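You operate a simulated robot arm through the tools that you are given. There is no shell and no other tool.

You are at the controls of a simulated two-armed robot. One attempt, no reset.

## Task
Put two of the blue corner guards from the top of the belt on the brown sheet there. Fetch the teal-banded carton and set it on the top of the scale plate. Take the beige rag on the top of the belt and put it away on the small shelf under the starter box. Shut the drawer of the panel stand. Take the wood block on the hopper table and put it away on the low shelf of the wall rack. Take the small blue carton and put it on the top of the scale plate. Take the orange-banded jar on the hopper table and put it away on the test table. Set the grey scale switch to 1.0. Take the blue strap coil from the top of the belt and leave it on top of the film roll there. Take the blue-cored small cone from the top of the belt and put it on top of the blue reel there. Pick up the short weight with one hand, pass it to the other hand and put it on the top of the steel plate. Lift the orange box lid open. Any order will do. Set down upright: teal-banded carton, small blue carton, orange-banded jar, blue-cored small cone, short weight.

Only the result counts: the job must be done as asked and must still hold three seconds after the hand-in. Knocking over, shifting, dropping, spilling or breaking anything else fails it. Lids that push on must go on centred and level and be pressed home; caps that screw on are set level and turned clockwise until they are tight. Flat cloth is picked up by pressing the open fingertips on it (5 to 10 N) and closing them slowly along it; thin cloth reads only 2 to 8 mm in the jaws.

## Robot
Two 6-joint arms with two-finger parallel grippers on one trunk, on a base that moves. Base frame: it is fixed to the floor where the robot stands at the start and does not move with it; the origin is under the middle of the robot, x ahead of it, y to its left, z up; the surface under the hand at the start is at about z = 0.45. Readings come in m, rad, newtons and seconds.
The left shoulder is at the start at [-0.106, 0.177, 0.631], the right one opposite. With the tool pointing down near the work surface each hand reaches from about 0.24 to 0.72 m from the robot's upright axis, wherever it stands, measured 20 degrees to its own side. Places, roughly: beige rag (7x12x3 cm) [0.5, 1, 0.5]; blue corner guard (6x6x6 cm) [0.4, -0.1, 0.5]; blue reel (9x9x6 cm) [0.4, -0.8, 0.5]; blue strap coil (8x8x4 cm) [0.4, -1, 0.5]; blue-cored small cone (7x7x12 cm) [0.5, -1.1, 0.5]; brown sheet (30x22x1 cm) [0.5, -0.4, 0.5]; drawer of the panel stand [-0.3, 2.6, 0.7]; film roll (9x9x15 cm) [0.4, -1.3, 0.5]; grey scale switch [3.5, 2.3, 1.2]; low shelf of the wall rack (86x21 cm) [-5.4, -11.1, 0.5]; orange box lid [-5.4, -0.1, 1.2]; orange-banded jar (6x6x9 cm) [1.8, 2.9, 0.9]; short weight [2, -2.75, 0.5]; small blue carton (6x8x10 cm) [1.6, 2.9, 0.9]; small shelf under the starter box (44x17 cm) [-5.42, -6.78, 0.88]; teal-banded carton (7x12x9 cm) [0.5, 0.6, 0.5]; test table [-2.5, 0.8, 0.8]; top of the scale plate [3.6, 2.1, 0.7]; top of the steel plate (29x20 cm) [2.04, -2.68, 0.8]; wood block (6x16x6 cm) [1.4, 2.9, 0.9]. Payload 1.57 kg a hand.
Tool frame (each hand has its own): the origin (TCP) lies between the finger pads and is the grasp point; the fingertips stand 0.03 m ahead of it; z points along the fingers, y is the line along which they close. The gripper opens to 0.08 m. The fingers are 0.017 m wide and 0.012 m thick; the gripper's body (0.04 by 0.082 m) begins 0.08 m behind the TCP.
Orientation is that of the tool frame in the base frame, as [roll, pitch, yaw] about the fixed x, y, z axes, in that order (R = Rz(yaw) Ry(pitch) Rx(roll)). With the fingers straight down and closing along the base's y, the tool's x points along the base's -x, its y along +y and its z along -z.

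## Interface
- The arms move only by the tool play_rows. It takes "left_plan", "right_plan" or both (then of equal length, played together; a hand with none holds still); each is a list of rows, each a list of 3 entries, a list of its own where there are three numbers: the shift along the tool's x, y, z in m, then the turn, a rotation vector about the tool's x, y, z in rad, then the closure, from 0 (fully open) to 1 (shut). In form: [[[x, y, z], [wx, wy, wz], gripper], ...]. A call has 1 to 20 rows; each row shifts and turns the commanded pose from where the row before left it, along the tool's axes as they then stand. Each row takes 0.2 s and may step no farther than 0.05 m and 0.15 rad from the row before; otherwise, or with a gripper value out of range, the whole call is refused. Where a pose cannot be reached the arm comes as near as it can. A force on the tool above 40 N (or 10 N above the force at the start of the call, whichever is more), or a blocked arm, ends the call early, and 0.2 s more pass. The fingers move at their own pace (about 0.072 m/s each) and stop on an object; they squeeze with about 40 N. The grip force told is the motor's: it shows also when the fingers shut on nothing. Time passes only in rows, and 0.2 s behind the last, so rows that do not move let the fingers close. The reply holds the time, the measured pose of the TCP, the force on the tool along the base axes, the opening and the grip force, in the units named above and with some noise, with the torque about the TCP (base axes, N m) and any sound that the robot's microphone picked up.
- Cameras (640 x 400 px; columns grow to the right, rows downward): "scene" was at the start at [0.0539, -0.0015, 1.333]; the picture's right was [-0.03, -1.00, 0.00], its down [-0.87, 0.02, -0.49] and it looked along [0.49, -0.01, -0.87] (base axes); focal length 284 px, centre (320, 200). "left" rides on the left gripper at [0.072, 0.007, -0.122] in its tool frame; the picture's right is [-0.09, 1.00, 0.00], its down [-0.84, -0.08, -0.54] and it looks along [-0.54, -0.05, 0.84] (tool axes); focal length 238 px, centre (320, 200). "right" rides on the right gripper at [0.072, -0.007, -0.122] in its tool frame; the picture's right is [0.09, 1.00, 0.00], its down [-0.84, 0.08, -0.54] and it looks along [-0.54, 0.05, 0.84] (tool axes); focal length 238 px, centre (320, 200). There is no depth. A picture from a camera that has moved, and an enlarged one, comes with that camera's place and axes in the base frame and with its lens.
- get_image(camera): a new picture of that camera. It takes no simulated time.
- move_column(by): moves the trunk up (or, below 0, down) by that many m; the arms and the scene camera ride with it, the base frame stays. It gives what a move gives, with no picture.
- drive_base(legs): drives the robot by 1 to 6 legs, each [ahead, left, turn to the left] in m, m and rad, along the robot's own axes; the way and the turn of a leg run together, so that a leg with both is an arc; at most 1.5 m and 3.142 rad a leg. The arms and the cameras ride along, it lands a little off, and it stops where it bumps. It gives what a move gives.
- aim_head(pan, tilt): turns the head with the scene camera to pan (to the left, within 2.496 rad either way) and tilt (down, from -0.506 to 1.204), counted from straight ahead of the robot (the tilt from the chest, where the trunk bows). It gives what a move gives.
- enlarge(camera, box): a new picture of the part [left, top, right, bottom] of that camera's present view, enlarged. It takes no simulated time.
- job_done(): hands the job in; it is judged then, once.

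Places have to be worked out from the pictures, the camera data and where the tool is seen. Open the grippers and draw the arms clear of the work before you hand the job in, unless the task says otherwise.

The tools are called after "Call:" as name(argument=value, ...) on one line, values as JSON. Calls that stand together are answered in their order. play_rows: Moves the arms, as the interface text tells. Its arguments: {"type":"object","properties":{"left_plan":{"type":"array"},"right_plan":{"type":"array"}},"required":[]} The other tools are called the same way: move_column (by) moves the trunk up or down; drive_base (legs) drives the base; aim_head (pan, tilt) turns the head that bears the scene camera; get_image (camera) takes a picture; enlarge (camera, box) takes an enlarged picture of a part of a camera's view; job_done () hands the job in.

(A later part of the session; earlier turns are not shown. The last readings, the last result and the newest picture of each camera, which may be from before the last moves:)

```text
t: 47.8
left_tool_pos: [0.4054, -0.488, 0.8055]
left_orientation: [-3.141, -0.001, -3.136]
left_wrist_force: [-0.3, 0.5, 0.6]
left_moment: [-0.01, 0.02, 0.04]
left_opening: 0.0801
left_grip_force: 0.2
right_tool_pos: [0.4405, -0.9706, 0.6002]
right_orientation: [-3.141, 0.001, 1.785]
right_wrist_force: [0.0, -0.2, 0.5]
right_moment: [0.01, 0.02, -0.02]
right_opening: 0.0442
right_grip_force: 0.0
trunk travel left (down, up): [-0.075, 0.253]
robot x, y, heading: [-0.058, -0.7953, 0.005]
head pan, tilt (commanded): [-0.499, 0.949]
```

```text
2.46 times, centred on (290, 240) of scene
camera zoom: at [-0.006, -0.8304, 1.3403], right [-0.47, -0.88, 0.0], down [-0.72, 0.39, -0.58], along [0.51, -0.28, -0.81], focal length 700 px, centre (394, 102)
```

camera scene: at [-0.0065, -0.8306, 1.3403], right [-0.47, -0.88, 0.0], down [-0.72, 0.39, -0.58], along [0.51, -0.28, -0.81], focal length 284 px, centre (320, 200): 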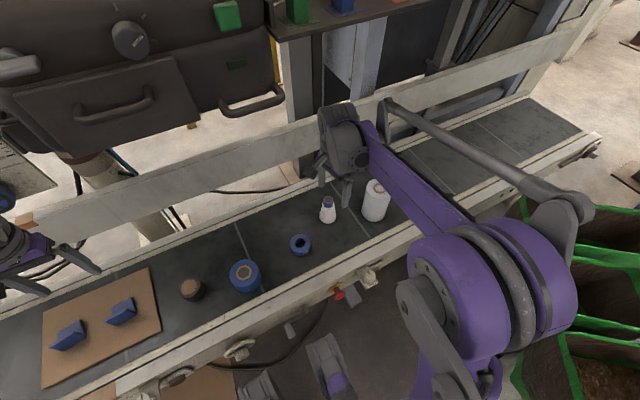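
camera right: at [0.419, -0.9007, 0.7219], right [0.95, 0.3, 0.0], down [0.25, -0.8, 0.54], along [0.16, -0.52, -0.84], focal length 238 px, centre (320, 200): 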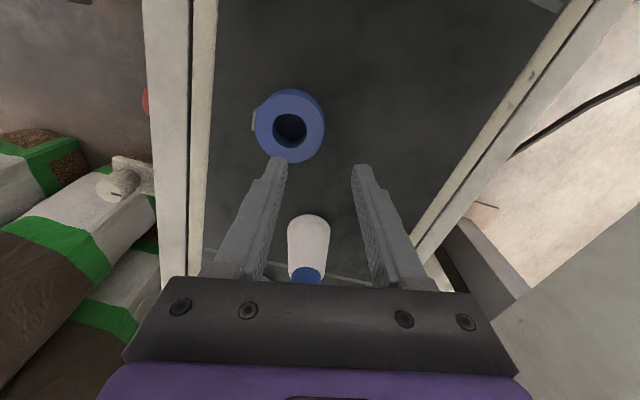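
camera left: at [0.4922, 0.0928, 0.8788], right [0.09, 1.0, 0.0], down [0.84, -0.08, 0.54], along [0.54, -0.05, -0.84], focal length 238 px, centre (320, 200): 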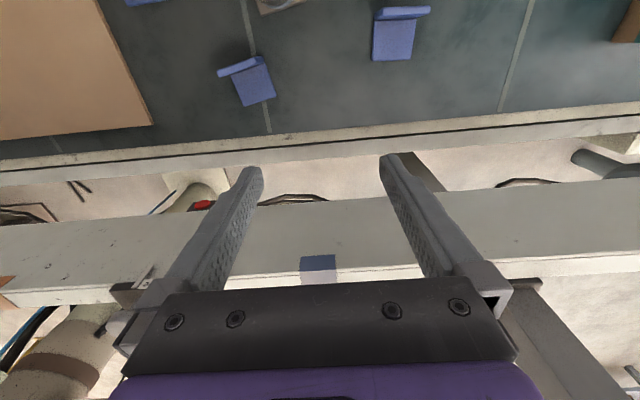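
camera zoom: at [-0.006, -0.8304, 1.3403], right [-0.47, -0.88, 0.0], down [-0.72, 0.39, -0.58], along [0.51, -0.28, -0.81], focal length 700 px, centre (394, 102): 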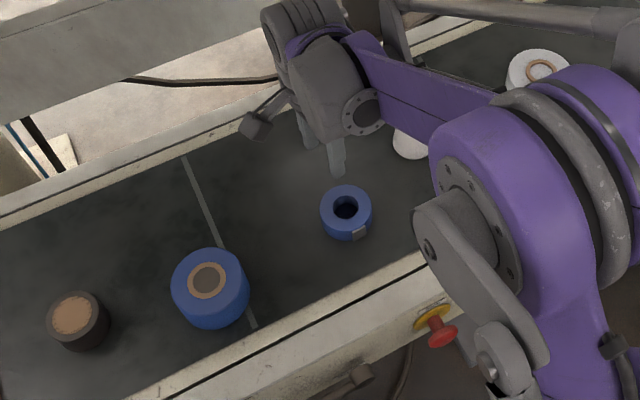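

The coil looks about 7 cm across with a small tab. I enlarge to measure it more exactly.

Call:
enlarge(camera="right", box=[220, 70, 360, 170])

```text
4.00 times, centred on (290, 120) of right
camera zoom: at [0.419, -0.9007, 0.7219], right [0.95, 0.3, 0.0], down [0.25, -0.8, 0.54], along [0.16, -0.52, -0.84], focal length 953 px, centre (440, 520)
```

zoom: 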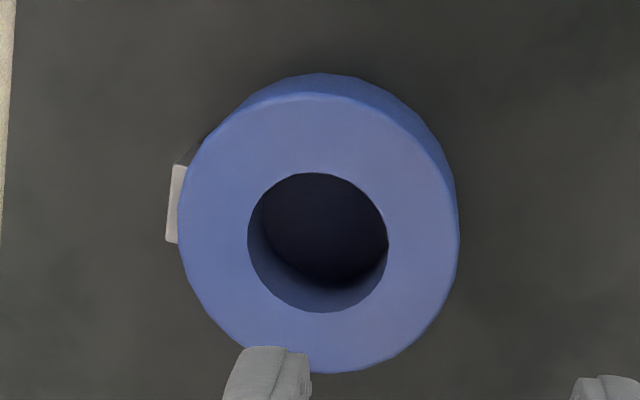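

The coil is ~6.9 cm across with the tab on the -x side, so I can grip it across y. I turn the hand back to close along y with fingers fully open.

Call:
play_rows(right_plan=[[[0, 0, 0], [0, 0, -0.1357], 0.0], [[0, 0, 0], [0, 0, -0.1357], 0.0], [[0, 0, 0], [0, 0, -0.1357], 0.0], [[0, 0, 0], [0, 0, -0.1357], 0.0], [[0, 0, 0], [0, 0, -0.1357], 0.0], [[0, 0, 0], [0, 0, -0.1357], 0.0], [[0, 0, 0], [0, 0, -0.1357], 0.0], [[0, 0, 0], [0, 0, -0.1357], 0.0], [[0, 0, 0], [0, 0, -0.1357], 0.0], [[0, 0, 0], [0, 0, -0.1357], 0.0], [[0.03, -0.0034, 0], [0, 0, 0], 0.0], [[0, 0, 0], [0, 0, 0], 0.0]])

Call:
get_image(camera="right")

```text
t: 50.4
left_tool_pos: [0.4064, -0.4881, 0.8057]
left_orientation: [-3.141, -0.001, -3.137]
left_wrist_force: [0.4, 0.5, -0.4]
left_moment: [0.02, 0.01, 0.01]
left_opening: 0.0797
left_grip_force: 0.0
right_tool_pos: [0.4087, -0.9756, 0.6005]
right_orientation: [-3.14, -0.001, -3.138]
right_wrist_force: [-0.2, 0.0, -0.2]
right_moment: [0.02, 0.01, 0.02]
right_opening: 0.0799
right_grip_force: 0.0
trunk travel left (down, up): [-0.075, 0.253]
robot x, y, heading: [-0.0578, -0.795, 0.006]
head pan, tilt (commanded): [-0.499, 0.949]
```

```text
taken
camera right: at [0.3375, -0.9814, 0.7216], right [-0.1, 1.0, 0.0], down [0.84, 0.08, 0.54], along [0.54, 0.05, -0.84], focal length 238 px, centre (320, 200)
```

right: 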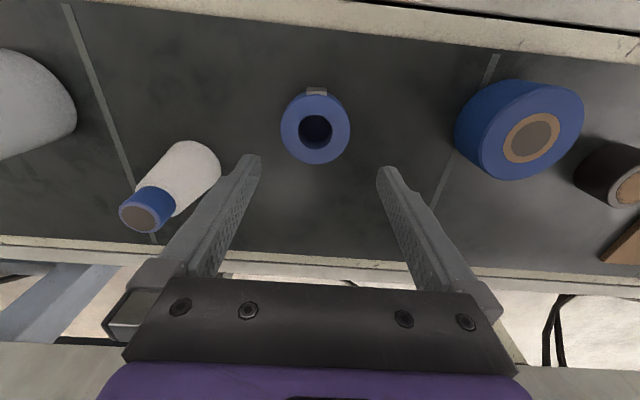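

The coil is centred under the open fingers. I descend to z≈0.486 and close.

Call:
play_rows(right_plan=[[[0.001, -0.001, 0.04], [0, 0, 0], 0.0], [[0, 0, 0.04], [0, 0, 0], 0.0], [[0, 0, 0.034], [0, 0, 0], 0.0], [[0, 0, 0], [0, 0, 0], 0.0], [[0, 0, 0], [0, 0, 0], 0.3], [[0, 0, 0], [0, 0, 0], 0.6], [[0, 0, 0], [0, 0, 0], 0.6], [[0, 0, 0], [0, 0, 0], 0.6]])

Call:
get_image(camera="right")

```text
t: 52.1
left_tool_pos: [0.4046, -0.4876, 0.8066]
left_orientation: [-3.14, 0.0, -3.138]
left_wrist_force: [0.3, 0.5, -0.2]
left_moment: [-0.03, 0.02, 0.05]
left_opening: 0.0802
left_grip_force: 0.0
right_tool_pos: [0.4099, -0.9767, 0.4867]
right_orientation: [3.141, 0.0, -3.139]
right_wrist_force: [0.6, -0.4, 0.1]
right_moment: [0.04, -0.02, 0.0]
right_opening: 0.0696
right_grip_force: 40.1
trunk travel left (down, up): [-0.075, 0.253]
robot x, y, heading: [-0.06, -0.7962, 0.003]
head pan, tilt (commanded): [-0.499, 0.949]
```

```text
taken
camera right: at [0.3376, -0.9823, 0.6083], right [-0.09, 1.0, 0.0], down [0.84, 0.08, 0.54], along [0.54, 0.05, -0.84], focal length 238 px, centre (320, 200)
```

right: 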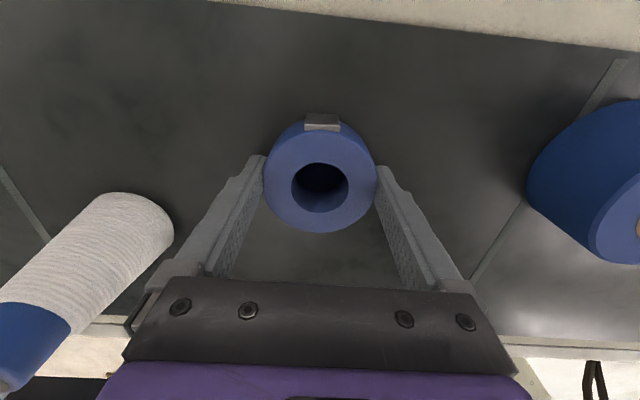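

The coil is held (opening 69.6 mm). I lift it 0.2 m and carry it toward the film roll.

Call:
play_rows(right_plan=[[[0, 0, -0.03], [0, 0, 0], 0.6], [[0, 0, -0.045], [0, 0, 0], 0.6], [[0, 0, -0.045], [0, 0, 0], 0.6], [[0, 0, -0.045], [0, 0, 0], 0.6], [[0, 0, -0.045], [0, 0, 0], 0.6], [[0, -0.045, 0], [0, 0, 0], 0.6], [[0, -0.045, 0], [0, 0, 0], 0.6], [[0, -0.045, 0], [0, 0, 0], 0.6], [[0, -0.045, 0], [0, 0, 0], 0.6], [[0, -0.045, 0], [0, 0, 0], 0.6]])

Call:
get_image(camera="right")

Call:
get_image(camera="scene")

```text
t: 54.4
left_tool_pos: [0.4052, -0.4885, 0.8064]
left_orientation: [3.141, -0.001, -3.136]
left_wrist_force: [1.1, -0.7, 0.6]
left_moment: [-0.01, 0.01, 0.0]
left_opening: 0.08
left_grip_force: 0.0
right_tool_pos: [0.4101, -1.201, 0.6956]
right_orientation: [-3.141, 0.001, -3.139]
right_wrist_force: [0.6, 0.5, -0.9]
right_moment: [0.0, -0.01, 0.01]
right_opening: 0.0693
right_grip_force: 39.6
trunk travel left (down, up): [-0.075, 0.253]
robot x, y, heading: [-0.0621, -0.7964, 0.006]
head pan, tilt (commanded): [-0.499, 0.949]
```

```text
taken
camera right: at [0.3373, -1.2079, 0.8176], right [-0.09, 1.0, 0.0], down [0.84, 0.08, 0.54], along [0.54, 0.05, -0.84], focal length 238 px, centre (320, 200)
```

right: 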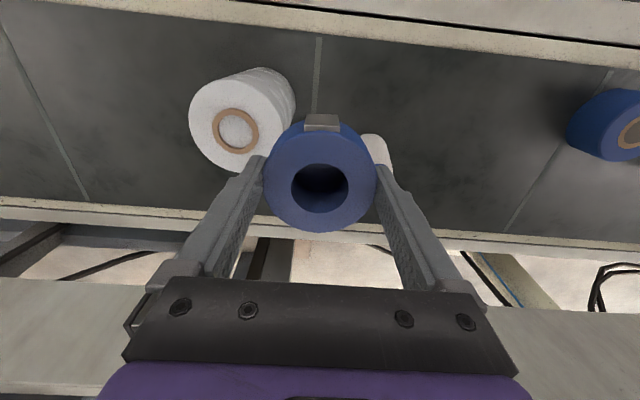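

```text
taken
camera scene: at [-0.0063, -0.8311, 1.3403], right [-0.47, -0.88, 0.0], down [-0.72, 0.39, -0.58], along [0.51, -0.28, -0.81], focal length 284 px, centre (320, 200)
```

scene: 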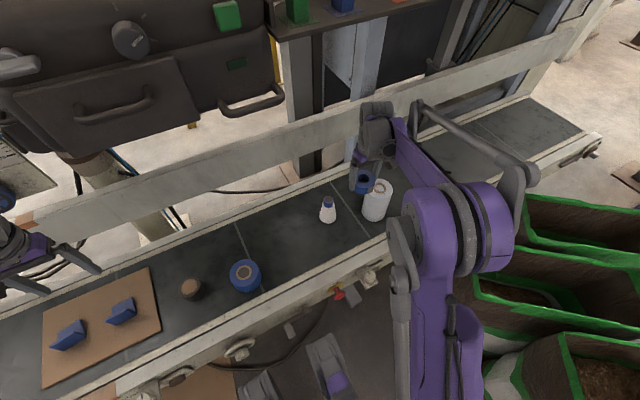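

The roll's top centre is near (0.408, -1.280). I move the coil over it and lower to just above contact.

Call:
play_rows(right_plan=[[[-0.0015, -0.0395, 0], [0, 0, 0], 0.6], [[-0.0015, -0.0395, 0], [0, 0, 0], 0.6], [[0, 0, 0.03], [0, 0, 0], 0.6], [[0, 0, 0.018], [0, 0, 0], 0.6], [[0, 0, 0], [0, 0, 0], 0.6]])

Call:
get_image(camera="right")

Call:
enlarge(camera="scene", box=[290, 130, 450, 250])

```text
t: 55.5
left_tool_pos: [0.4045, -0.4878, 0.8062]
left_orientation: [3.14, -0.001, -3.135]
left_wrist_force: [-0.4, 0.2, 0.4]
left_moment: [-0.02, -0.03, -0.01]
left_opening: 0.0795
left_grip_force: 0.0
right_tool_pos: [0.4126, -1.2809, 0.6479]
right_orientation: [3.14, -0.001, -3.14]
right_wrist_force: [0.7, -0.5, -0.5]
right_moment: [0.01, -0.01, 0.0]
right_opening: 0.0696
right_grip_force: 39.6
trunk travel left (down, up): [-0.075, 0.253]
robot x, y, heading: [-0.0581, -0.7991, 0.002]
head pan, tilt (commanded): [-0.499, 0.949]
```

```text
taken
camera right: at [0.3405, -1.2864, 0.7691], right [-0.09, 1.0, 0.0], down [0.84, 0.08, 0.54], along [0.54, 0.05, -0.84], focal length 238 px, centre (320, 200)
```

right: 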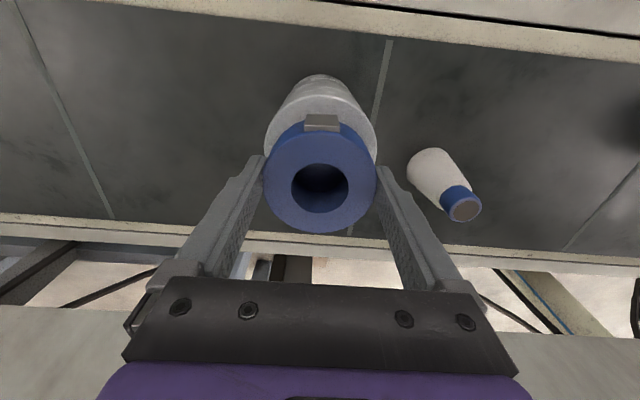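

```text
3.33 times, centred on (370, 190) of scene
camera zoom: at [-0.0065, -0.8305, 1.3403], right [-0.47, -0.88, 0.0], down [-0.72, 0.39, -0.58], along [0.51, -0.28, -0.81], focal length 948 px, centre (153, 233)
```

zoom: 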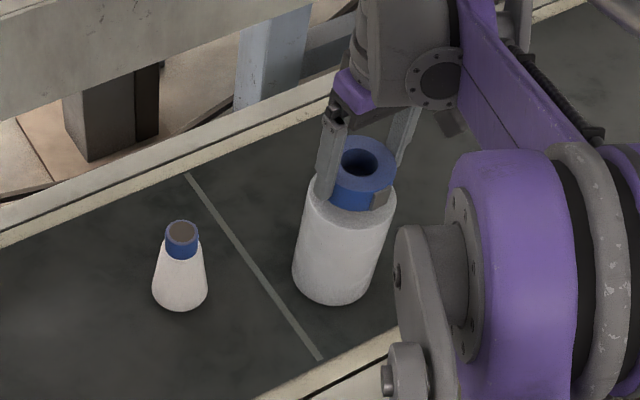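

It looks centred. I creep down until contact.

Call:
play_rows(right_plan=[[[0, 0, 0.003], [0, 0, 0], 0.6], [[0, 0, 0.003], [0, 0, 0], 0.6], [[0, 0, 0.002], [0, 0, 0], 0.6], [[0, 0, 0], [0, 0, 0], 0.6]])

Call:
play_rows(right_plan=[[[0, 0, 0.0015], [0, 0, 0], 0.6], [[0, 0, 0], [0, 0, 0], 0.6]])

```text
t: 56.5
left_tool_pos: [0.4044, -0.4873, 0.8048]
left_orientation: [3.141, 0.001, -3.136]
left_wrist_force: [0.8, 0.6, 1.1]
left_moment: [-0.03, 0.01, 0.0]
left_opening: 0.08
left_grip_force: 0.0
right_tool_pos: [0.413, -1.2818, 0.6409]
right_orientation: [-3.142, -0.001, -3.139]
right_wrist_force: [0.0, 0.5, -1.1]
right_moment: [0.02, -0.02, -0.03]
right_opening: 0.0696
right_grip_force: 39.7
trunk travel left (down, up): [-0.075, 0.253]
robot x, y, heading: [-0.0583, -0.7944, 0.006]
head pan, tilt (commanded): [-0.499, 0.949]
```

```text
t: 57.1
left_tool_pos: [0.4055, -0.4884, 0.8053]
left_orientation: [3.141, 0.001, -3.139]
left_wrist_force: [-0.2, -0.3, -0.2]
left_moment: [0.03, -0.03, -0.02]
left_opening: 0.0802
left_grip_force: 0.1
right_tool_pos: [0.4132, -1.2801, 0.6393]
right_orientation: [-3.14, 0.0, -3.14]
right_wrist_force: [-0.6, -0.3, -0.9]
right_moment: [-0.02, -0.01, -0.01]
right_opening: 0.0695
right_grip_force: 40.7
trunk travel left (down, up): [-0.075, 0.253]
robot x, y, heading: [-0.0557, -0.7927, 0.005]
head pan, tilt (commanded): [-0.499, 0.949]
```

Call:
play_rows(right_plan=[[[0, 0, 0.0015], [0, 0, 0], 0.6], [[0, 0, 0], [0, 0, 0], 0.6]])

Call:
play_rows(right_plan=[[[0, 0, 0.001], [0, 0, 0], 0.6], [[0, 0, 0], [0, 0, 0], 0.6]])

```text
t: 57.8
left_tool_pos: [0.4048, -0.4863, 0.8056]
left_orientation: [3.141, 0.001, -3.138]
left_wrist_force: [-0.1, 0.1, -0.3]
left_moment: [-0.01, 0.02, -0.01]
left_opening: 0.0799
left_grip_force: 0.0
right_tool_pos: [0.4123, -1.2799, 0.637]
right_orientation: [3.14, -0.002, -3.14]
right_wrist_force: [-0.1, 0.4, -0.9]
right_moment: [0.01, 0.02, -0.03]
right_opening: 0.0693
right_grip_force: 40.0
trunk travel left (down, up): [-0.075, 0.253]
robot x, y, heading: [-0.058, -0.7932, 0.003]
head pan, tilt (commanded): [-0.499, 0.949]
```

```text
t: 58.4
left_tool_pos: [0.4045, -0.4877, 0.8054]
left_orientation: [-3.142, -0.001, -3.137]
left_wrist_force: [-0.5, -0.3, -0.1]
left_moment: [0.01, 0.0, -0.01]
left_opening: 0.0801
left_grip_force: 0.1
right_tool_pos: [0.4127, -1.2807, 0.6377]
right_orientation: [3.141, -0.001, -3.141]
right_wrist_force: [2.2, -1.6, 8.2]
right_moment: [0.02, -0.11, -0.03]
right_opening: 0.0695
right_grip_force: 40.3
trunk travel left (down, up): [-0.075, 0.253]
robot x, y, heading: [-0.0603, -0.7939, 0.003]
head pan, tilt (commanded): [-0.499, 0.949]
```

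Contact at 8 N. I open fully and rise straight up.

Call:
play_rows(right_plan=[[[0, 0, 0], [0, 0, 0], 0.1], [[0, 0, 0], [0, 0, 0], 0.0], [[0, 0, 0], [0, 0, 0], 0.0], [[0, 0, -0.03], [0, 0, 0], 0.0], [[0, 0, -0.04], [0, 0, 0], 0.0], [[0, 0, -0.05], [0, 0, 0], 0.0]])

Call:
get_image(camera="right")

Call:
enlarge(camera="scene", box=[290, 130, 450, 250])

```text
t: 59.8
left_tool_pos: [0.4045, -0.4874, 0.8051]
left_orientation: [3.14, -0.001, -3.136]
left_wrist_force: [-0.4, -0.7, -0.6]
left_moment: [0.04, -0.03, 0.01]
left_opening: 0.0799
left_grip_force: 0.0
right_tool_pos: [0.4132, -1.2808, 0.7572]
right_orientation: [-3.141, 0.001, -3.14]
right_wrist_force: [-0.2, 0.3, -0.1]
right_moment: [0.03, 0.01, 0.01]
right_opening: 0.08
right_grip_force: 0.2
trunk travel left (down, up): [-0.075, 0.253]
robot x, y, heading: [-0.058, -0.7951, 0.004]
head pan, tilt (commanded): [-0.499, 0.949]
```

```text
taken
camera right: at [0.3406, -1.2867, 0.878], right [-0.09, 1.0, 0.0], down [0.84, 0.08, 0.54], along [0.54, 0.05, -0.84], focal length 238 px, centre (320, 200)
```

right: 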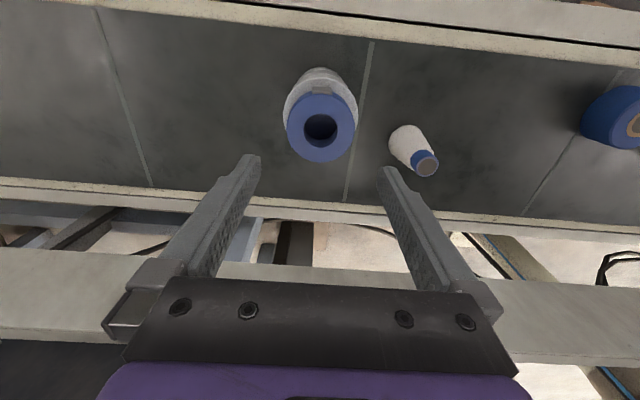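

```text
3.33 times, centred on (370, 190) of scene
camera zoom: at [-0.0068, -0.8302, 1.3404], right [-0.47, -0.88, 0.0], down [-0.72, 0.39, -0.58], along [0.51, -0.28, -0.81], focal length 948 px, centre (153, 233)
```

zoom: 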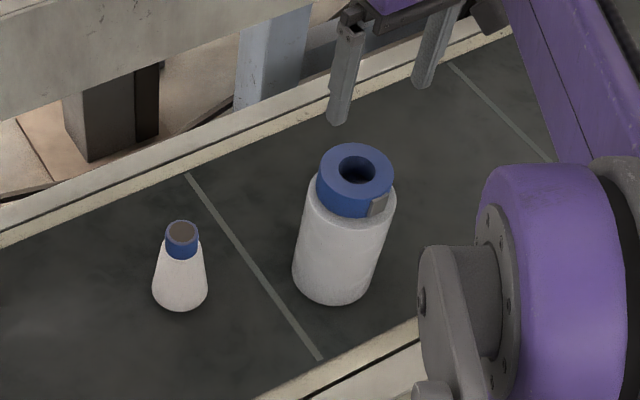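

The coil rests squarely on the film roll. Next I move over the cone near (0.464, -1.115) for a closer look.

Call:
play_rows(right_plan=[[[-0.0128, 0.0415, 0], [0, 0, 0], 0.2], [[-0.0128, 0.0415, 0.01], [0, 0, 0], 0.2], [[-0.0128, 0.0415, 0.02], [0, 0, 0], 0.2], [[-0.0128, 0.0415, 0.02], [0, 0, 0], 0.2]])

Call:
get_image(camera="right")

Call:
enlarge(camera="scene", box=[210, 150, 370, 310])

```text
t: 60.8
left_tool_pos: [0.4053, -0.4876, 0.8055]
left_orientation: [3.14, -0.001, -3.136]
left_wrist_force: [-0.4, 0.5, -0.4]
left_moment: [0.0, 0.02, 0.03]
left_opening: 0.0801
left_grip_force: 0.1
right_tool_pos: [0.4615, -1.1137, 0.7066]
right_orientation: [-3.141, 0.0, -3.139]
right_wrist_force: [0.0, -0.5, -0.9]
right_moment: [0.0, 0.03, 0.01]
right_opening: 0.0641
right_grip_force: 0.1
trunk travel left (down, up): [-0.075, 0.253]
robot x, y, heading: [-0.0574, -0.7993, 0.004]
head pan, tilt (commanded): [-0.499, 0.949]
```

```text
taken
camera right: at [0.3901, -1.1193, 0.8279], right [-0.09, 1.0, 0.0], down [0.84, 0.08, 0.54], along [0.54, 0.05, -0.84], focal length 238 px, centre (320, 200)
```

right: 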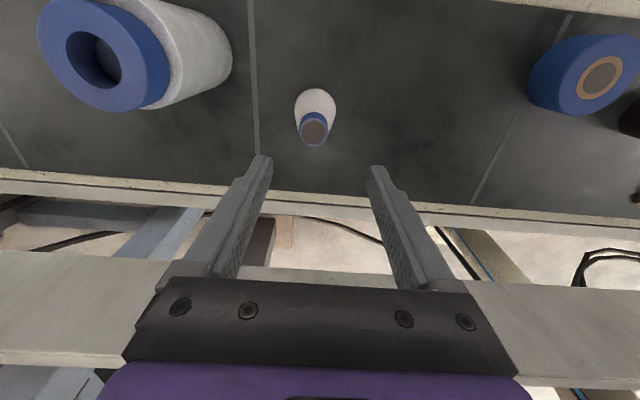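

```text
2.50 times, centred on (290, 230) of scene
camera zoom: at [-0.0062, -0.8301, 1.3403], right [-0.47, -0.88, 0.0], down [-0.72, 0.39, -0.58], along [0.51, -0.28, -0.81], focal length 711 px, centre (395, 125)
```

zoom: 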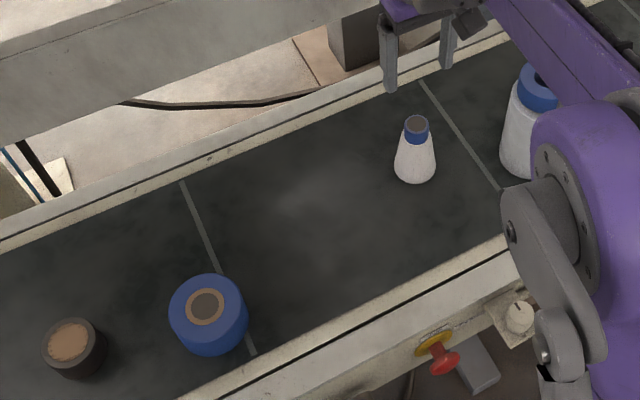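

The cone is at about (0.4675, -1.119) with its top at 0.57; its blue core is ~3 cm wide. I align and descend to grip the core at z≈0.571.

Call:
play_rows(right_plan=[[[-0.006, -0.005, 0], [0, 0, 0], 0.2], [[0, 0, 0.045], [0, 0, 0], 0.2], [[0, 0, 0.045], [0, 0, 0], 0.2], [[0, 0, 0.03], [0, 0, 0], 0.2], [[0, 0, 0.0], [0, 0, 0], 0.2]])

Call:
get_image(camera="right")

Call:
enlarge(camera="scene", box=[270, 130, 390, 250])

```text
t: 62.0
left_tool_pos: [0.4042, -0.4872, 0.8063]
left_orientation: [3.141, 0.001, -3.136]
left_wrist_force: [0.2, -1.3, 0.2]
left_moment: [-0.01, -0.01, -0.01]
left_opening: 0.0802
left_grip_force: 0.1
right_tool_pos: [0.4682, -1.1183, 0.5871]
right_orientation: [-3.141, 0.0, -3.141]
right_wrist_force: [-0.2, -0.3, 0.0]
right_moment: [-0.03, 0.0, -0.01]
right_opening: 0.0642
right_grip_force: 0.0
trunk travel left (down, up): [-0.075, 0.253]
robot x, y, heading: [-0.0547, -0.7979, 0.001]
head pan, tilt (commanded): [-0.499, 0.949]
```

```text
taken
camera right: at [0.3961, -1.1242, 0.7074], right [-0.09, 1.0, 0.0], down [0.84, 0.08, 0.54], along [0.54, 0.05, -0.84], focal length 238 px, centre (320, 200)
```

right: 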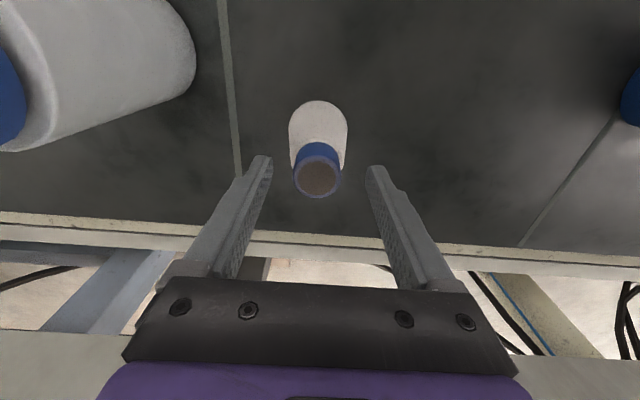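

```text
3.33 times, centred on (330, 190) of scene
camera zoom: at [-0.0066, -0.8305, 1.3404], right [-0.47, -0.88, 0.0], down [-0.72, 0.39, -0.58], along [0.51, -0.28, -0.81], focal length 948 px, centre (287, 233)
```

zoom: 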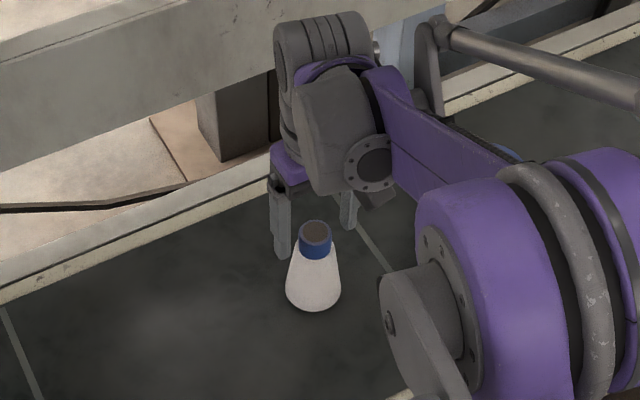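

Well centred. I descend the last 15 mm and close gently on the core.

Call:
play_rows(right_plan=[[[0, -0.001, 0.015], [0, 0, 0], 0.2], [[0, 0, 0.0], [0, 0, 0], 0.2], [[0, 0, 0.0], [0, 0, 0], 0.4], [[0, 0, 0.0], [0, 0, 0], 0.6], [[0, 0, 0.0], [0, 0, 0], 0.8], [[0, 0, 0.0], [0, 0, 0], 0.9], [[0, 0, 0.0], [0, 0, 0], 0.9]])

Call:
get_image(camera="right")

```text
t: 63.5
left_tool_pos: [0.4054, -0.4881, 0.8066]
left_orientation: [3.141, 0.001, -3.136]
left_wrist_force: [0.5, -0.2, -0.4]
left_moment: [-0.01, -0.01, 0.03]
left_opening: 0.0802
left_grip_force: 0.0
right_tool_pos: [0.4687, -1.1187, 0.5716]
right_orientation: [-3.141, 0.001, -3.14]
right_wrist_force: [1.1, -0.5, -0.4]
right_moment: [-0.03, 0.02, 0.0]
right_opening: 0.0324
right_grip_force: 40.7
trunk travel left (down, up): [-0.075, 0.253]
robot x, y, heading: [-0.0546, -0.7944, 0.006]
head pan, tilt (commanded): [-0.499, 0.949]
```

```text
taken
camera right: at [0.3966, -1.1251, 0.6922], right [-0.09, 1.0, 0.0], down [0.84, 0.08, 0.54], along [0.54, 0.05, -0.84], focal length 238 px, centre (320, 200)
```

right: 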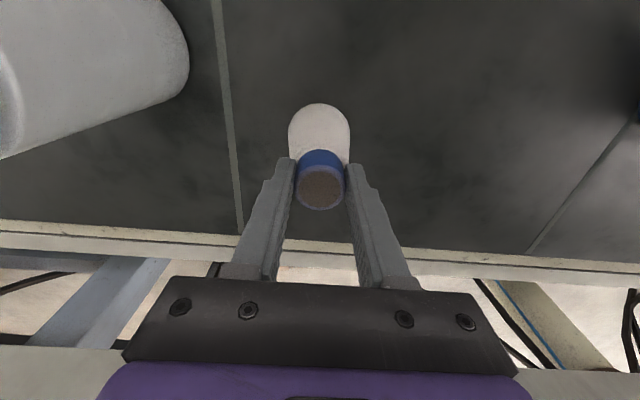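

Gripped at 32 mm. I lift 0.12 m and carry the cone to above the reel at (0.385, -0.780).

Call:
play_rows(right_plan=[[[0, 0, -0.04], [0, 0, 0], 0.9], [[0, 0, -0.04], [0, 0, 0], 0.9], [[0, 0, -0.04], [0, 0, 0], 0.9], [[0.01046, 0.0423, 0], [0, 0, 0], 0.9], [[0.01046, 0.0423, 0], [0, 0, 0], 0.9], [[0.01046, 0.0423, 0], [0, 0, 0], 0.9], [[0.01046, 0.0423, 0], [0, 0, 0], 0.9], [[0.01046, 0.0423, 0], [0, 0, 0], 0.9], [[0.01046, 0.0423, 0], [0, 0, 0], 0.9], [[0.01046, 0.0423, 0], [0, 0, 0], 0.9], [[0.01046, 0.0423, 0], [0, 0, 0], 0.9], [[0, 0, 0], [0, 0, 0], 0.9]])

Call:
get_image(camera="right")

Call:
enlarge(camera="scene", box=[160, 180, 320, 340])

```text
t: 66.2
left_tool_pos: [0.4051, -0.4885, 0.8052]
left_orientation: [-3.14, -0.001, -3.139]
left_wrist_force: [0.3, -0.1, 0.1]
left_moment: [0.01, -0.01, 0.03]
left_opening: 0.0801
left_grip_force: 0.1
right_tool_pos: [0.3845, -0.782, 0.6921]
right_orientation: [-3.141, 0.0, -3.14]
right_wrist_force: [0.6, 0.8, -1.1]
right_moment: [-0.02, 0.01, -0.02]
right_opening: 0.0325
right_grip_force: 40.1
trunk travel left (down, up): [-0.075, 0.253]
robot x, y, heading: [-0.0587, -0.797, 0.007]
head pan, tilt (commanded): [-0.499, 0.949]
```

```text
taken
camera right: at [0.313, -0.7877, 0.8138], right [-0.09, 1.0, 0.0], down [0.84, 0.08, 0.54], along [0.54, 0.05, -0.84], focal length 238 px, centre (320, 200)
```

right: 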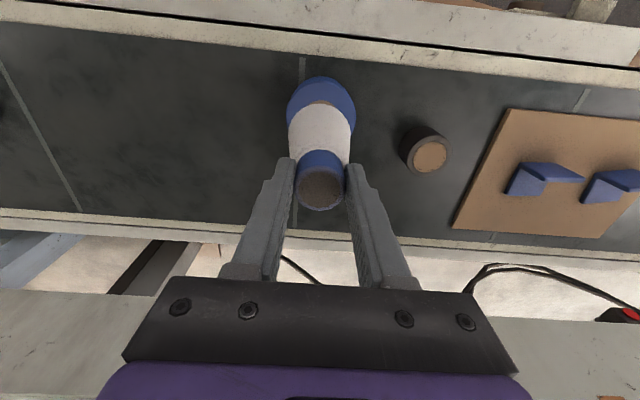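

```text
2.50 times, centred on (240, 260) of scene
camera zoom: at [-0.0064, -0.8307, 1.3403], right [-0.47, -0.88, 0.0], down [-0.72, 0.39, -0.58], along [0.51, -0.28, -0.81], focal length 711 px, centre (520, 50)
```

zoom: 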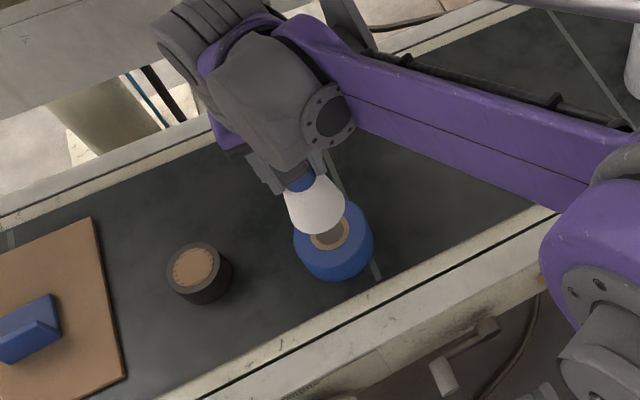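

The cone hangs just over the reel. I nudge by 2 mm and lower to just above contact (~0.632).

Call:
play_rows(right_plan=[[[-0.002, 0.002, 0.02], [0, 0, 0], 0.9], [[0, 0, 0.02], [0, 0, 0], 0.9], [[0, 0, 0.012], [0, 0, 0], 0.9], [[0, 0, 0.004], [0, 0, 0], 0.9], [[0, 0, 0], [0, 0, 0], 0.9]])

Call:
get_image(camera="right")

Call:
enlarge(camera="scene", box=[160, 180, 320, 340])

```text
t: 67.3
left_tool_pos: [0.4043, -0.487, 0.8068]
left_orientation: [3.141, -0.001, -3.137]
left_wrist_force: [0.2, 0.9, 1.5]
left_moment: [-0.01, 0.01, 0.02]
left_opening: 0.0799
left_grip_force: 0.0
right_tool_pos: [0.3875, -0.7804, 0.6367]
right_orientation: [-3.14, -0.002, -3.138]
right_wrist_force: [0.9, -1.0, -1.6]
right_moment: [-0.02, 0.05, -0.01]
right_opening: 0.0325
right_grip_force: 40.0
trunk travel left (down, up): [-0.075, 0.253]
robot x, y, heading: [-0.0588, -0.7999, 0.006]
head pan, tilt (commanded): [-0.499, 0.949]
```

```text
taken
camera right: at [0.3152, -0.7857, 0.757], right [-0.09, 1.0, 0.0], down [0.84, 0.08, 0.54], along [0.54, 0.05, -0.84], focal length 238 px, centre (320, 200)
```

right: 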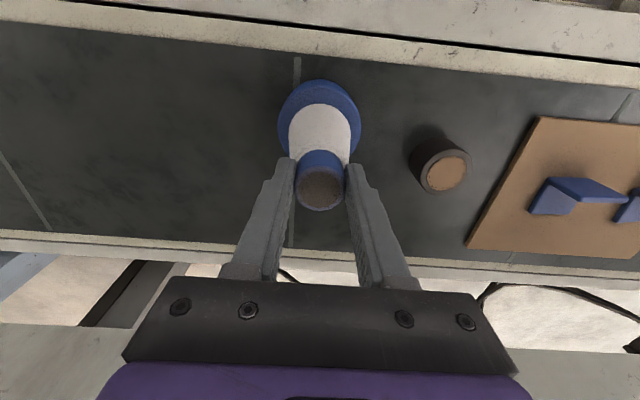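

```text
2.50 times, centred on (240, 260) of scene
camera zoom: at [-0.0064, -0.8305, 1.3403], right [-0.47, -0.88, 0.0], down [-0.72, 0.39, -0.58], along [0.51, -0.28, -0.81], focal length 711 px, centre (520, 50)
```

zoom: 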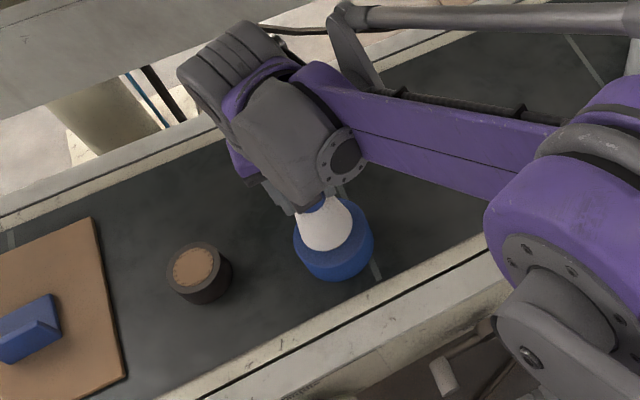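

Nearly centred; I nudge by a few mm and creep down to contact.

Call:
play_rows(right_plan=[[[0.002, -0.003, 0.001], [0, 0, 0], 0.9], [[0, 0, 0.0015], [0, 0, 0], 0.9], [[0, 0, 0], [0, 0, 0], 0.9]])

Call:
play_rows(right_plan=[[[0, 0, 0.0015], [0, 0, 0], 0.9], [[0, 0, 0], [0, 0, 0], 0.9]])

```text
t: 68.2
left_tool_pos: [0.4042, -0.4874, 0.8062]
left_orientation: [-3.141, 0.0, -3.136]
left_wrist_force: [0.2, 0.8, 0.7]
left_moment: [-0.01, 0.01, -0.01]
left_opening: 0.0801
left_grip_force: 0.0
right_tool_pos: [0.384, -0.7828, 0.6333]
right_orientation: [3.141, -0.001, -3.14]
right_wrist_force: [0.1, 0.3, -1.8]
right_moment: [-0.02, 0.01, -0.01]
right_opening: 0.0326
right_grip_force: 40.2
trunk travel left (down, up): [-0.075, 0.253]
robot x, y, heading: [-0.0571, -0.7953, 0.006]
head pan, tilt (commanded): [-0.499, 0.949]
```

```text
t: 68.8
left_tool_pos: [0.4054, -0.488, 0.8062]
left_orientation: [-3.14, 0.0, -3.135]
left_wrist_force: [-0.3, -0.1, 0.6]
left_moment: [-0.02, 0.01, -0.03]
left_opening: 0.0797
left_grip_force: 0.0
right_tool_pos: [0.3852, -0.7838, 0.631]
right_orientation: [-3.141, 0.0, -3.139]
right_wrist_force: [-0.4, 0.6, -1.6]
right_moment: [0.01, 0.02, 0.0]
right_opening: 0.0323
right_grip_force: 39.7
trunk travel left (down, up): [-0.075, 0.253]
robot x, y, heading: [-0.0614, -0.7951, 0.003]
head pan, tilt (commanded): [-0.499, 0.949]
```

Call:
play_rows(right_plan=[[[0, 0, 0.0015], [0, 0, 0], 0.9], [[0, 0, 0], [0, 0, 0], 0.9]])

Call:
play_rows(right_plan=[[[0, 0, 0.001], [0, 0, 0], 0.9], [[0, 0, 0], [0, 0, 0], 0.9]])

```text
t: 69.3
left_tool_pos: [0.4052, -0.4878, 0.8067]
left_orientation: [3.141, -0.001, -3.136]
left_wrist_force: [0.6, -0.1, 0.1]
left_moment: [-0.01, 0.0, -0.03]
left_opening: 0.08
left_grip_force: 0.1
right_tool_pos: [0.3848, -0.7837, 0.6311]
right_orientation: [3.14, 0.0, -3.14]
right_wrist_force: [0.5, -0.7, -1.4]
right_moment: [-0.04, -0.02, 0.02]
right_opening: 0.0326
right_grip_force: 39.4
trunk travel left (down, up): [-0.075, 0.253]
robot x, y, heading: [-0.058, -0.7929, 0.004]
head pan, tilt (commanded): [-0.499, 0.949]
```

```text
t: 70.0
left_tool_pos: [0.4062, -0.4885, 0.8065]
left_orientation: [3.14, -0.001, -3.136]
left_wrist_force: [-0.6, 0.0, -0.6]
left_moment: [0.0, -0.01, -0.02]
left_opening: 0.0802
left_grip_force: 0.1
right_tool_pos: [0.3856, -0.7835, 0.6281]
right_orientation: [-3.14, 0.002, -3.14]
right_wrist_force: [0.0, 0.4, -1.7]
right_moment: [-0.03, 0.01, 0.0]
right_opening: 0.0324
right_grip_force: 39.7
trunk travel left (down, up): [-0.075, 0.253]
robot x, y, heading: [-0.0604, -0.7969, 0.004]
head pan, tilt (commanded): [-0.499, 0.949]
```

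Not yet in contact at 0.628; I continue creeping.

Call:
play_rows(right_plan=[[[0, 0, 0.0015], [0, 0, 0], 0.9], [[0, 0, 0], [0, 0, 0], 0.9]])

Call:
play_rows(right_plan=[[[0, 0, 0.001], [0, 0, 0], 0.9], [[0, 0, 0], [0, 0, 0], 0.9]])

Call:
enlarge(camera="scene", box=[200, 200, 300, 300])

```text
t: 70.5
left_tool_pos: [0.4044, -0.4882, 0.8063]
left_orientation: [3.141, -0.001, -3.137]
left_wrist_force: [-0.1, 0.5, 0.0]
left_moment: [-0.01, -0.02, 0.0]
left_opening: 0.08
left_grip_force: 0.1
right_tool_pos: [0.385, -0.7825, 0.6267]
right_orientation: [-3.141, 0.0, -3.138]
right_wrist_force: [0.3, -0.3, -3.1]
right_moment: [0.01, 0.03, -0.01]
right_opening: 0.0326
right_grip_force: 39.8
trunk travel left (down, up): [-0.075, 0.253]
robot x, y, heading: [-0.056, -0.7906, 0.006]
head pan, tilt (commanded): [-0.499, 0.949]
```

```text
t: 71.2
left_tool_pos: [0.4044, -0.4877, 0.8052]
left_orientation: [3.141, 0.001, -3.136]
left_wrist_force: [0.7, -0.2, -0.7]
left_moment: [0.01, 0.02, -0.03]
left_opening: 0.08
left_grip_force: 0.0
right_tool_pos: [0.3843, -0.7834, 0.6263]
right_orientation: [-3.141, 0.0, -3.14]
right_wrist_force: [0.5, 1.2, -1.6]
right_moment: [-0.02, 0.02, -0.01]
right_opening: 0.0324
right_grip_force: 39.2
trunk travel left (down, up): [-0.075, 0.253]
robot x, y, heading: [-0.0595, -0.7924, 0.007]
head pan, tilt (commanded): [-0.499, 0.949]
```

```text
4.00 times, centred on (250, 250) of scene
camera zoom: at [-0.0064, -0.8305, 1.3403], right [-0.47, -0.88, 0.0], down [-0.72, 0.39, -0.58], along [0.51, -0.28, -0.81], focal length 1137 px, centre (600, 0)
```

zoom: 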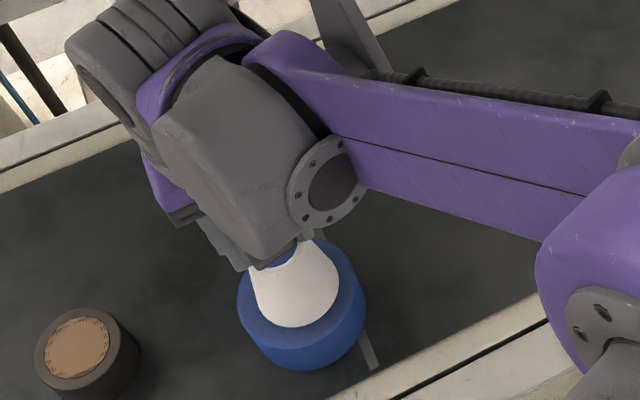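

Call:
play_rows(right_plan=[[[0, 0, 0.0015], [0, 0, 0], 0.9], [[0, 0, 0], [0, 0, 0], 0.9]])

Call:
play_rows(right_plan=[[[0, 0, 0.001], [0, 0, 0], 0.9], [[0, 0, 0], [0, 0, 0], 0.9]])

```text
t: 71.8
left_tool_pos: [0.4045, -0.4877, 0.8062]
left_orientation: [-3.141, 0.003, -3.138]
left_wrist_force: [-1.4, -0.3, 0.1]
left_moment: [0.01, 0.0, 0.0]
left_opening: 0.0801
left_grip_force: 0.1
right_tool_pos: [0.3843, -0.7832, 0.6257]
right_orientation: [-3.141, 0.002, -3.139]
right_wrist_force: [2.5, -1.0, 19.9]
right_moment: [0.02, -0.25, 0.01]
right_opening: 0.0324
right_grip_force: 40.6
trunk travel left (down, up): [-0.075, 0.253]
robot x, y, heading: [-0.0542, -0.7964, 0.004]
head pan, tilt (commanded): [-0.499, 0.949]
```

```text
t: 72.3
left_tool_pos: [0.4045, -0.4862, 0.8062]
left_orientation: [3.14, 0.001, -3.136]
left_wrist_force: [0.0, 0.4, 0.2]
left_moment: [0.01, -0.02, 0.02]
left_opening: 0.0802
left_grip_force: 0.0
right_tool_pos: [0.3868, -0.7828, 0.6256]
right_orientation: [-3.14, 0.001, -3.141]
right_wrist_force: [-0.4, -0.8, 23.6]
right_moment: [-0.01, 0.17, 0.01]
right_opening: 0.0322
right_grip_force: 40.0
trunk travel left (down, up): [-0.075, 0.253]
robot x, y, heading: [-0.0611, -0.798, 0.004]
head pan, tilt (commanded): [-0.499, 0.949]
stopped in row 2 (right hand): the force on the tool passed its limit at 41 N (the readings are from after the stop); the commanded pose is now the measured one
```

Firm contact, so the cone rests on the reel. I ease off 1 mm, open, and rise straight up.

Call:
play_rows(right_plan=[[[0, 0, -0.001], [0, 0, 0], 0.9], [[0, 0, 0], [0, 0, 0], 0.5], [[0, 0, 0], [0, 0, 0], 0.2], [[0, 0, 0], [0, 0, 0], 0.2], [[0, 0, -0.03], [0, 0, 0], 0.2], [[0, 0, -0.04], [0, 0, 0], 0.2], [[0, 0, -0.05], [0, 0, 0], 0.2]])

Call:
get_image(camera="right")

Call:
enlarge(camera="scene", box=[160, 160, 320, 320])

```text
t: 74.0
left_tool_pos: [0.4049, -0.4886, 0.8057]
left_orientation: [-3.141, -0.001, -3.138]
left_wrist_force: [-0.3, 0.2, -0.1]
left_moment: [0.01, 0.01, 0.01]
left_opening: 0.0802
left_grip_force: 0.1
right_tool_pos: [0.3839, -0.7835, 0.7467]
right_orientation: [-3.141, 0.003, -3.138]
right_wrist_force: [0.8, -0.1, 0.3]
right_moment: [0.02, 0.0, 0.01]
right_opening: 0.064
right_grip_force: 0.1
trunk travel left (down, up): [-0.075, 0.253]
robot x, y, heading: [-0.0578, -0.7955, 0.01]
head pan, tilt (commanded): [-0.499, 0.949]
```

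```text
taken
camera right: at [0.3121, -0.7892, 0.8671], right [-0.09, 1.0, 0.0], down [0.84, 0.08, 0.54], along [0.54, 0.05, -0.84], focal length 238 px, centre (320, 200)
```

right: 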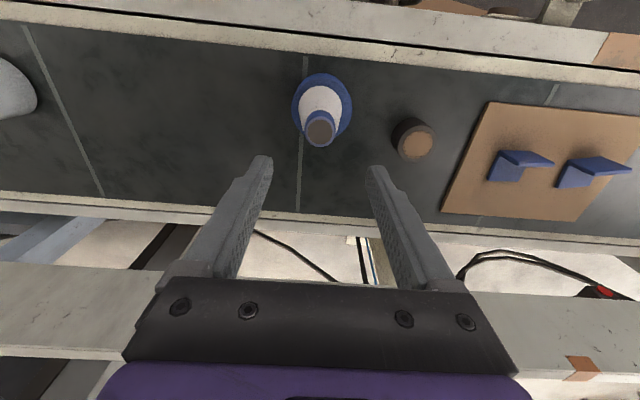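

```text
2.50 times, centred on (240, 240) of scene
camera zoom: at [-0.0069, -0.8306, 1.3404], right [-0.47, -0.88, 0.0], down [-0.72, 0.39, -0.58], along [0.51, -0.28, -0.81], focal length 711 px, centre (520, 100)
```

zoom: 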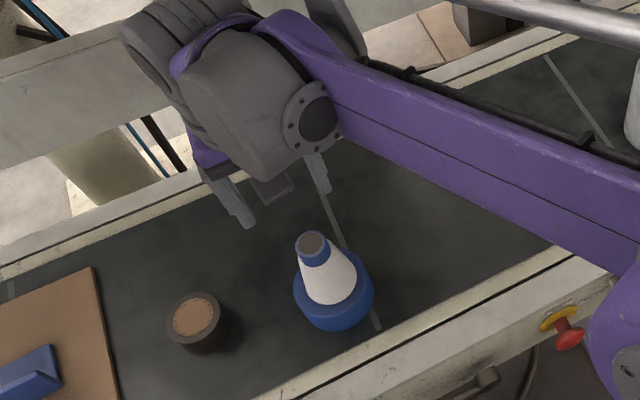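

The cone stands on the reel. Next I strafe left to the belt's other end for the teal-banded carton and look around there.

Call:
drive_base(legs=[[0, 0.8, 0], [0, 0.65, 0]])

Call:
aim_head(pan=0.3, tilt=0.9)

Call:
get_image(camera="scene")

Call:
get_image(camera="left")

```text
t: 85.9
left_tool_pos: [0.3957, 0.8632, 0.806]
left_orientation: [-3.142, 0.002, -3.14]
left_wrist_force: [-0.8, -0.9, -0.2]
left_moment: [0.03, 0.03, 0.0]
left_opening: 0.0796
left_grip_force: 0.1
right_tool_pos: [0.3738, 0.5671, 0.7454]
right_orientation: [3.139, 0.001, 3.141]
right_wrist_force: [-0.8, -0.4, -0.3]
right_moment: [-0.01, 0.02, -0.02]
right_opening: 0.064
right_grip_force: 0.0
trunk travel left (down, up): [-0.075, 0.253]
robot x, y, heading: [-0.0674, 0.5538, 0.001]
head pan, tilt (commanded): [-0.499, 0.949]
stopped in leg 2: the robot was blocked; the commanded pose is now the measured one
```

```text
t: 87.0
left_tool_pos: [0.3957, 0.8621, 0.8071]
left_orientation: [3.14, -0.001, -3.137]
left_wrist_force: [0.4, -0.4, -0.3]
left_moment: [-0.02, -0.01, -0.01]
left_opening: 0.0799
left_grip_force: 0.1
right_tool_pos: [0.3745, 0.5673, 0.7451]
right_orientation: [-3.141, 0.004, 3.142]
right_wrist_force: [0.3, 0.1, 1.1]
right_moment: [-0.01, 0.04, 0.02]
right_opening: 0.0639
right_grip_force: 0.2
trunk travel left (down, up): [-0.075, 0.253]
robot x, y, heading: [-0.0696, 0.554, -0.0]
head pan, tilt (commanded): [0.3, 0.901]
```

```text
taken
camera scene: at [-0.0092, 0.5785, 1.3439], right [0.3, -0.96, 0.0], down [-0.75, -0.23, -0.62], along [0.59, 0.18, -0.78], focal length 284 px, centre (320, 200)
```

scene: 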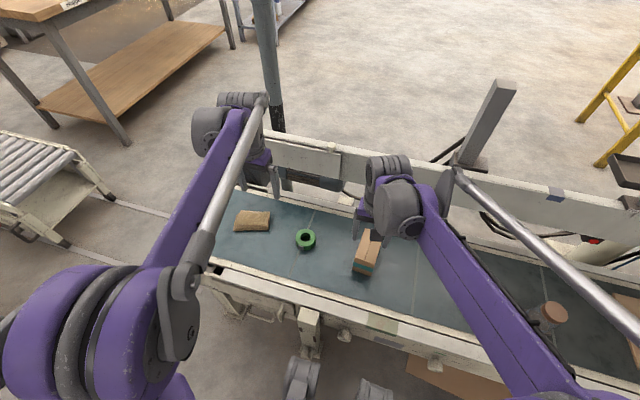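

```text
taken
camera left: at [0.3233, 0.8705, 0.9286], right [0.09, 1.0, 0.0], down [0.84, -0.08, 0.54], along [0.54, -0.05, -0.84], focal length 238 px, centre (320, 200)
```

left: 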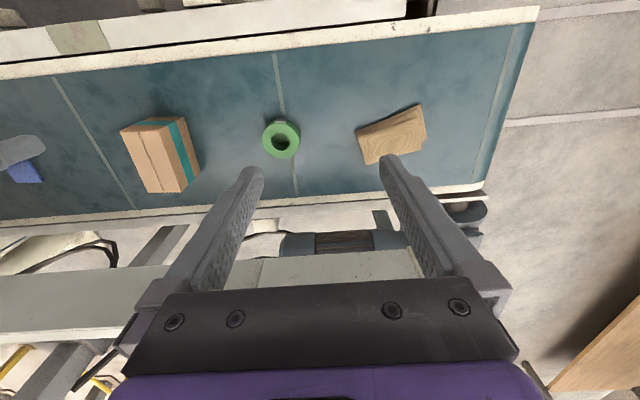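

The base was blocked by a bracket at y≈0.554, but the carton (near (0.46, 0.58)) is within reach from here. I zoom in on it.

Call:
enlarge(camera="left", box=[80, 80, 280, 220])

Call:
enlarge(camera="scene", box=[220, 190, 420, 400])

Call:
get_image(camera="right")

```text
2.86 times, centred on (180, 150) of left
camera zoom: at [0.3233, 0.8705, 0.9286], right [0.09, 1.0, 0.0], down [0.84, -0.08, 0.54], along [0.54, -0.05, -0.84], focal length 681 px, centre (720, 343)
```

zoom: 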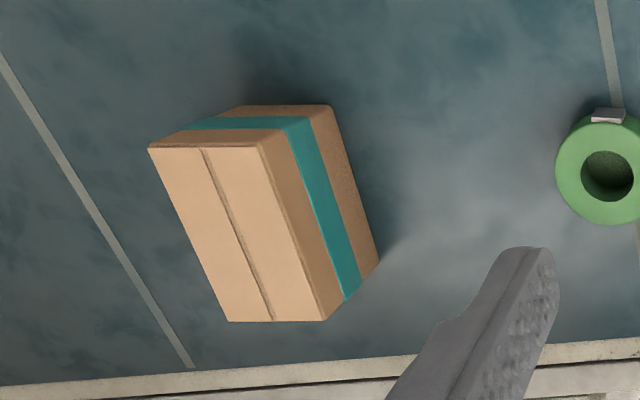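

```text
1.90 times, centred on (320, 295) of scene
camera zoom: at [-0.0092, 0.5785, 1.3439], right [0.3, -0.96, 0.0], down [-0.75, -0.23, -0.62], along [0.59, 0.18, -0.78], focal length 542 px, centre (320, 19)
```

zoom: 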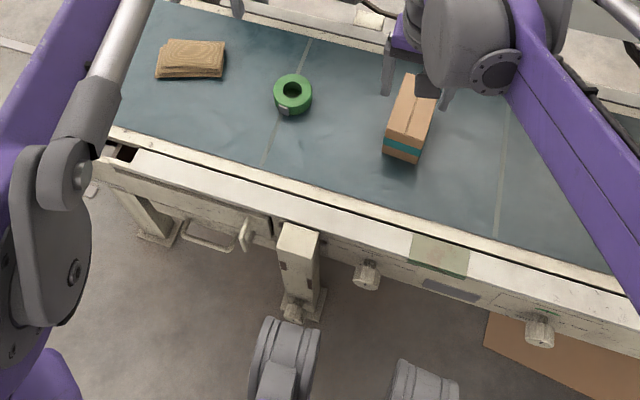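

```text
taken
camera right: at [0.3019, 0.5615, 0.8665], right [-0.09, 1.0, 0.0], down [0.84, 0.08, 0.54], along [0.54, 0.05, -0.84], focal length 238 px, centre (320, 200)
```

right: 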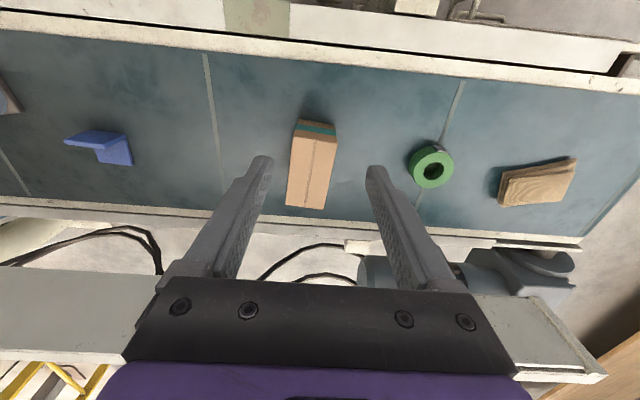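

The carton lies with its long axis roughly along x, 7 cm across y. I enlarge the right view to get its yaw and centre precisely.

Call:
enlarge(camera="right", box=[260, 100, 380, 220])

```text
3.33 times, centred on (320, 160) of right
camera zoom: at [0.3019, 0.5615, 0.8665], right [-0.09, 1.0, 0.0], down [0.84, 0.08, 0.54], along [0.54, 0.05, -0.84], focal length 794 px, centre (320, 333)
```

zoom: 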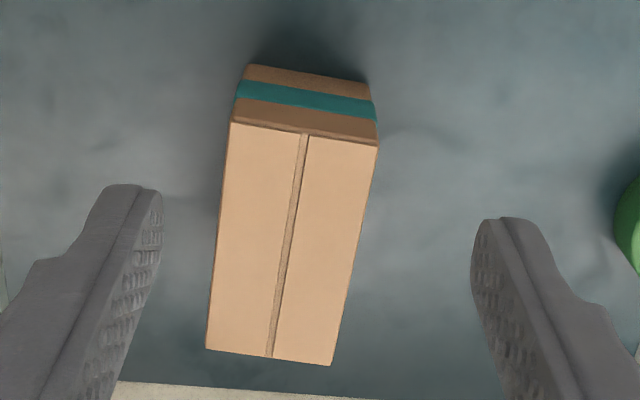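

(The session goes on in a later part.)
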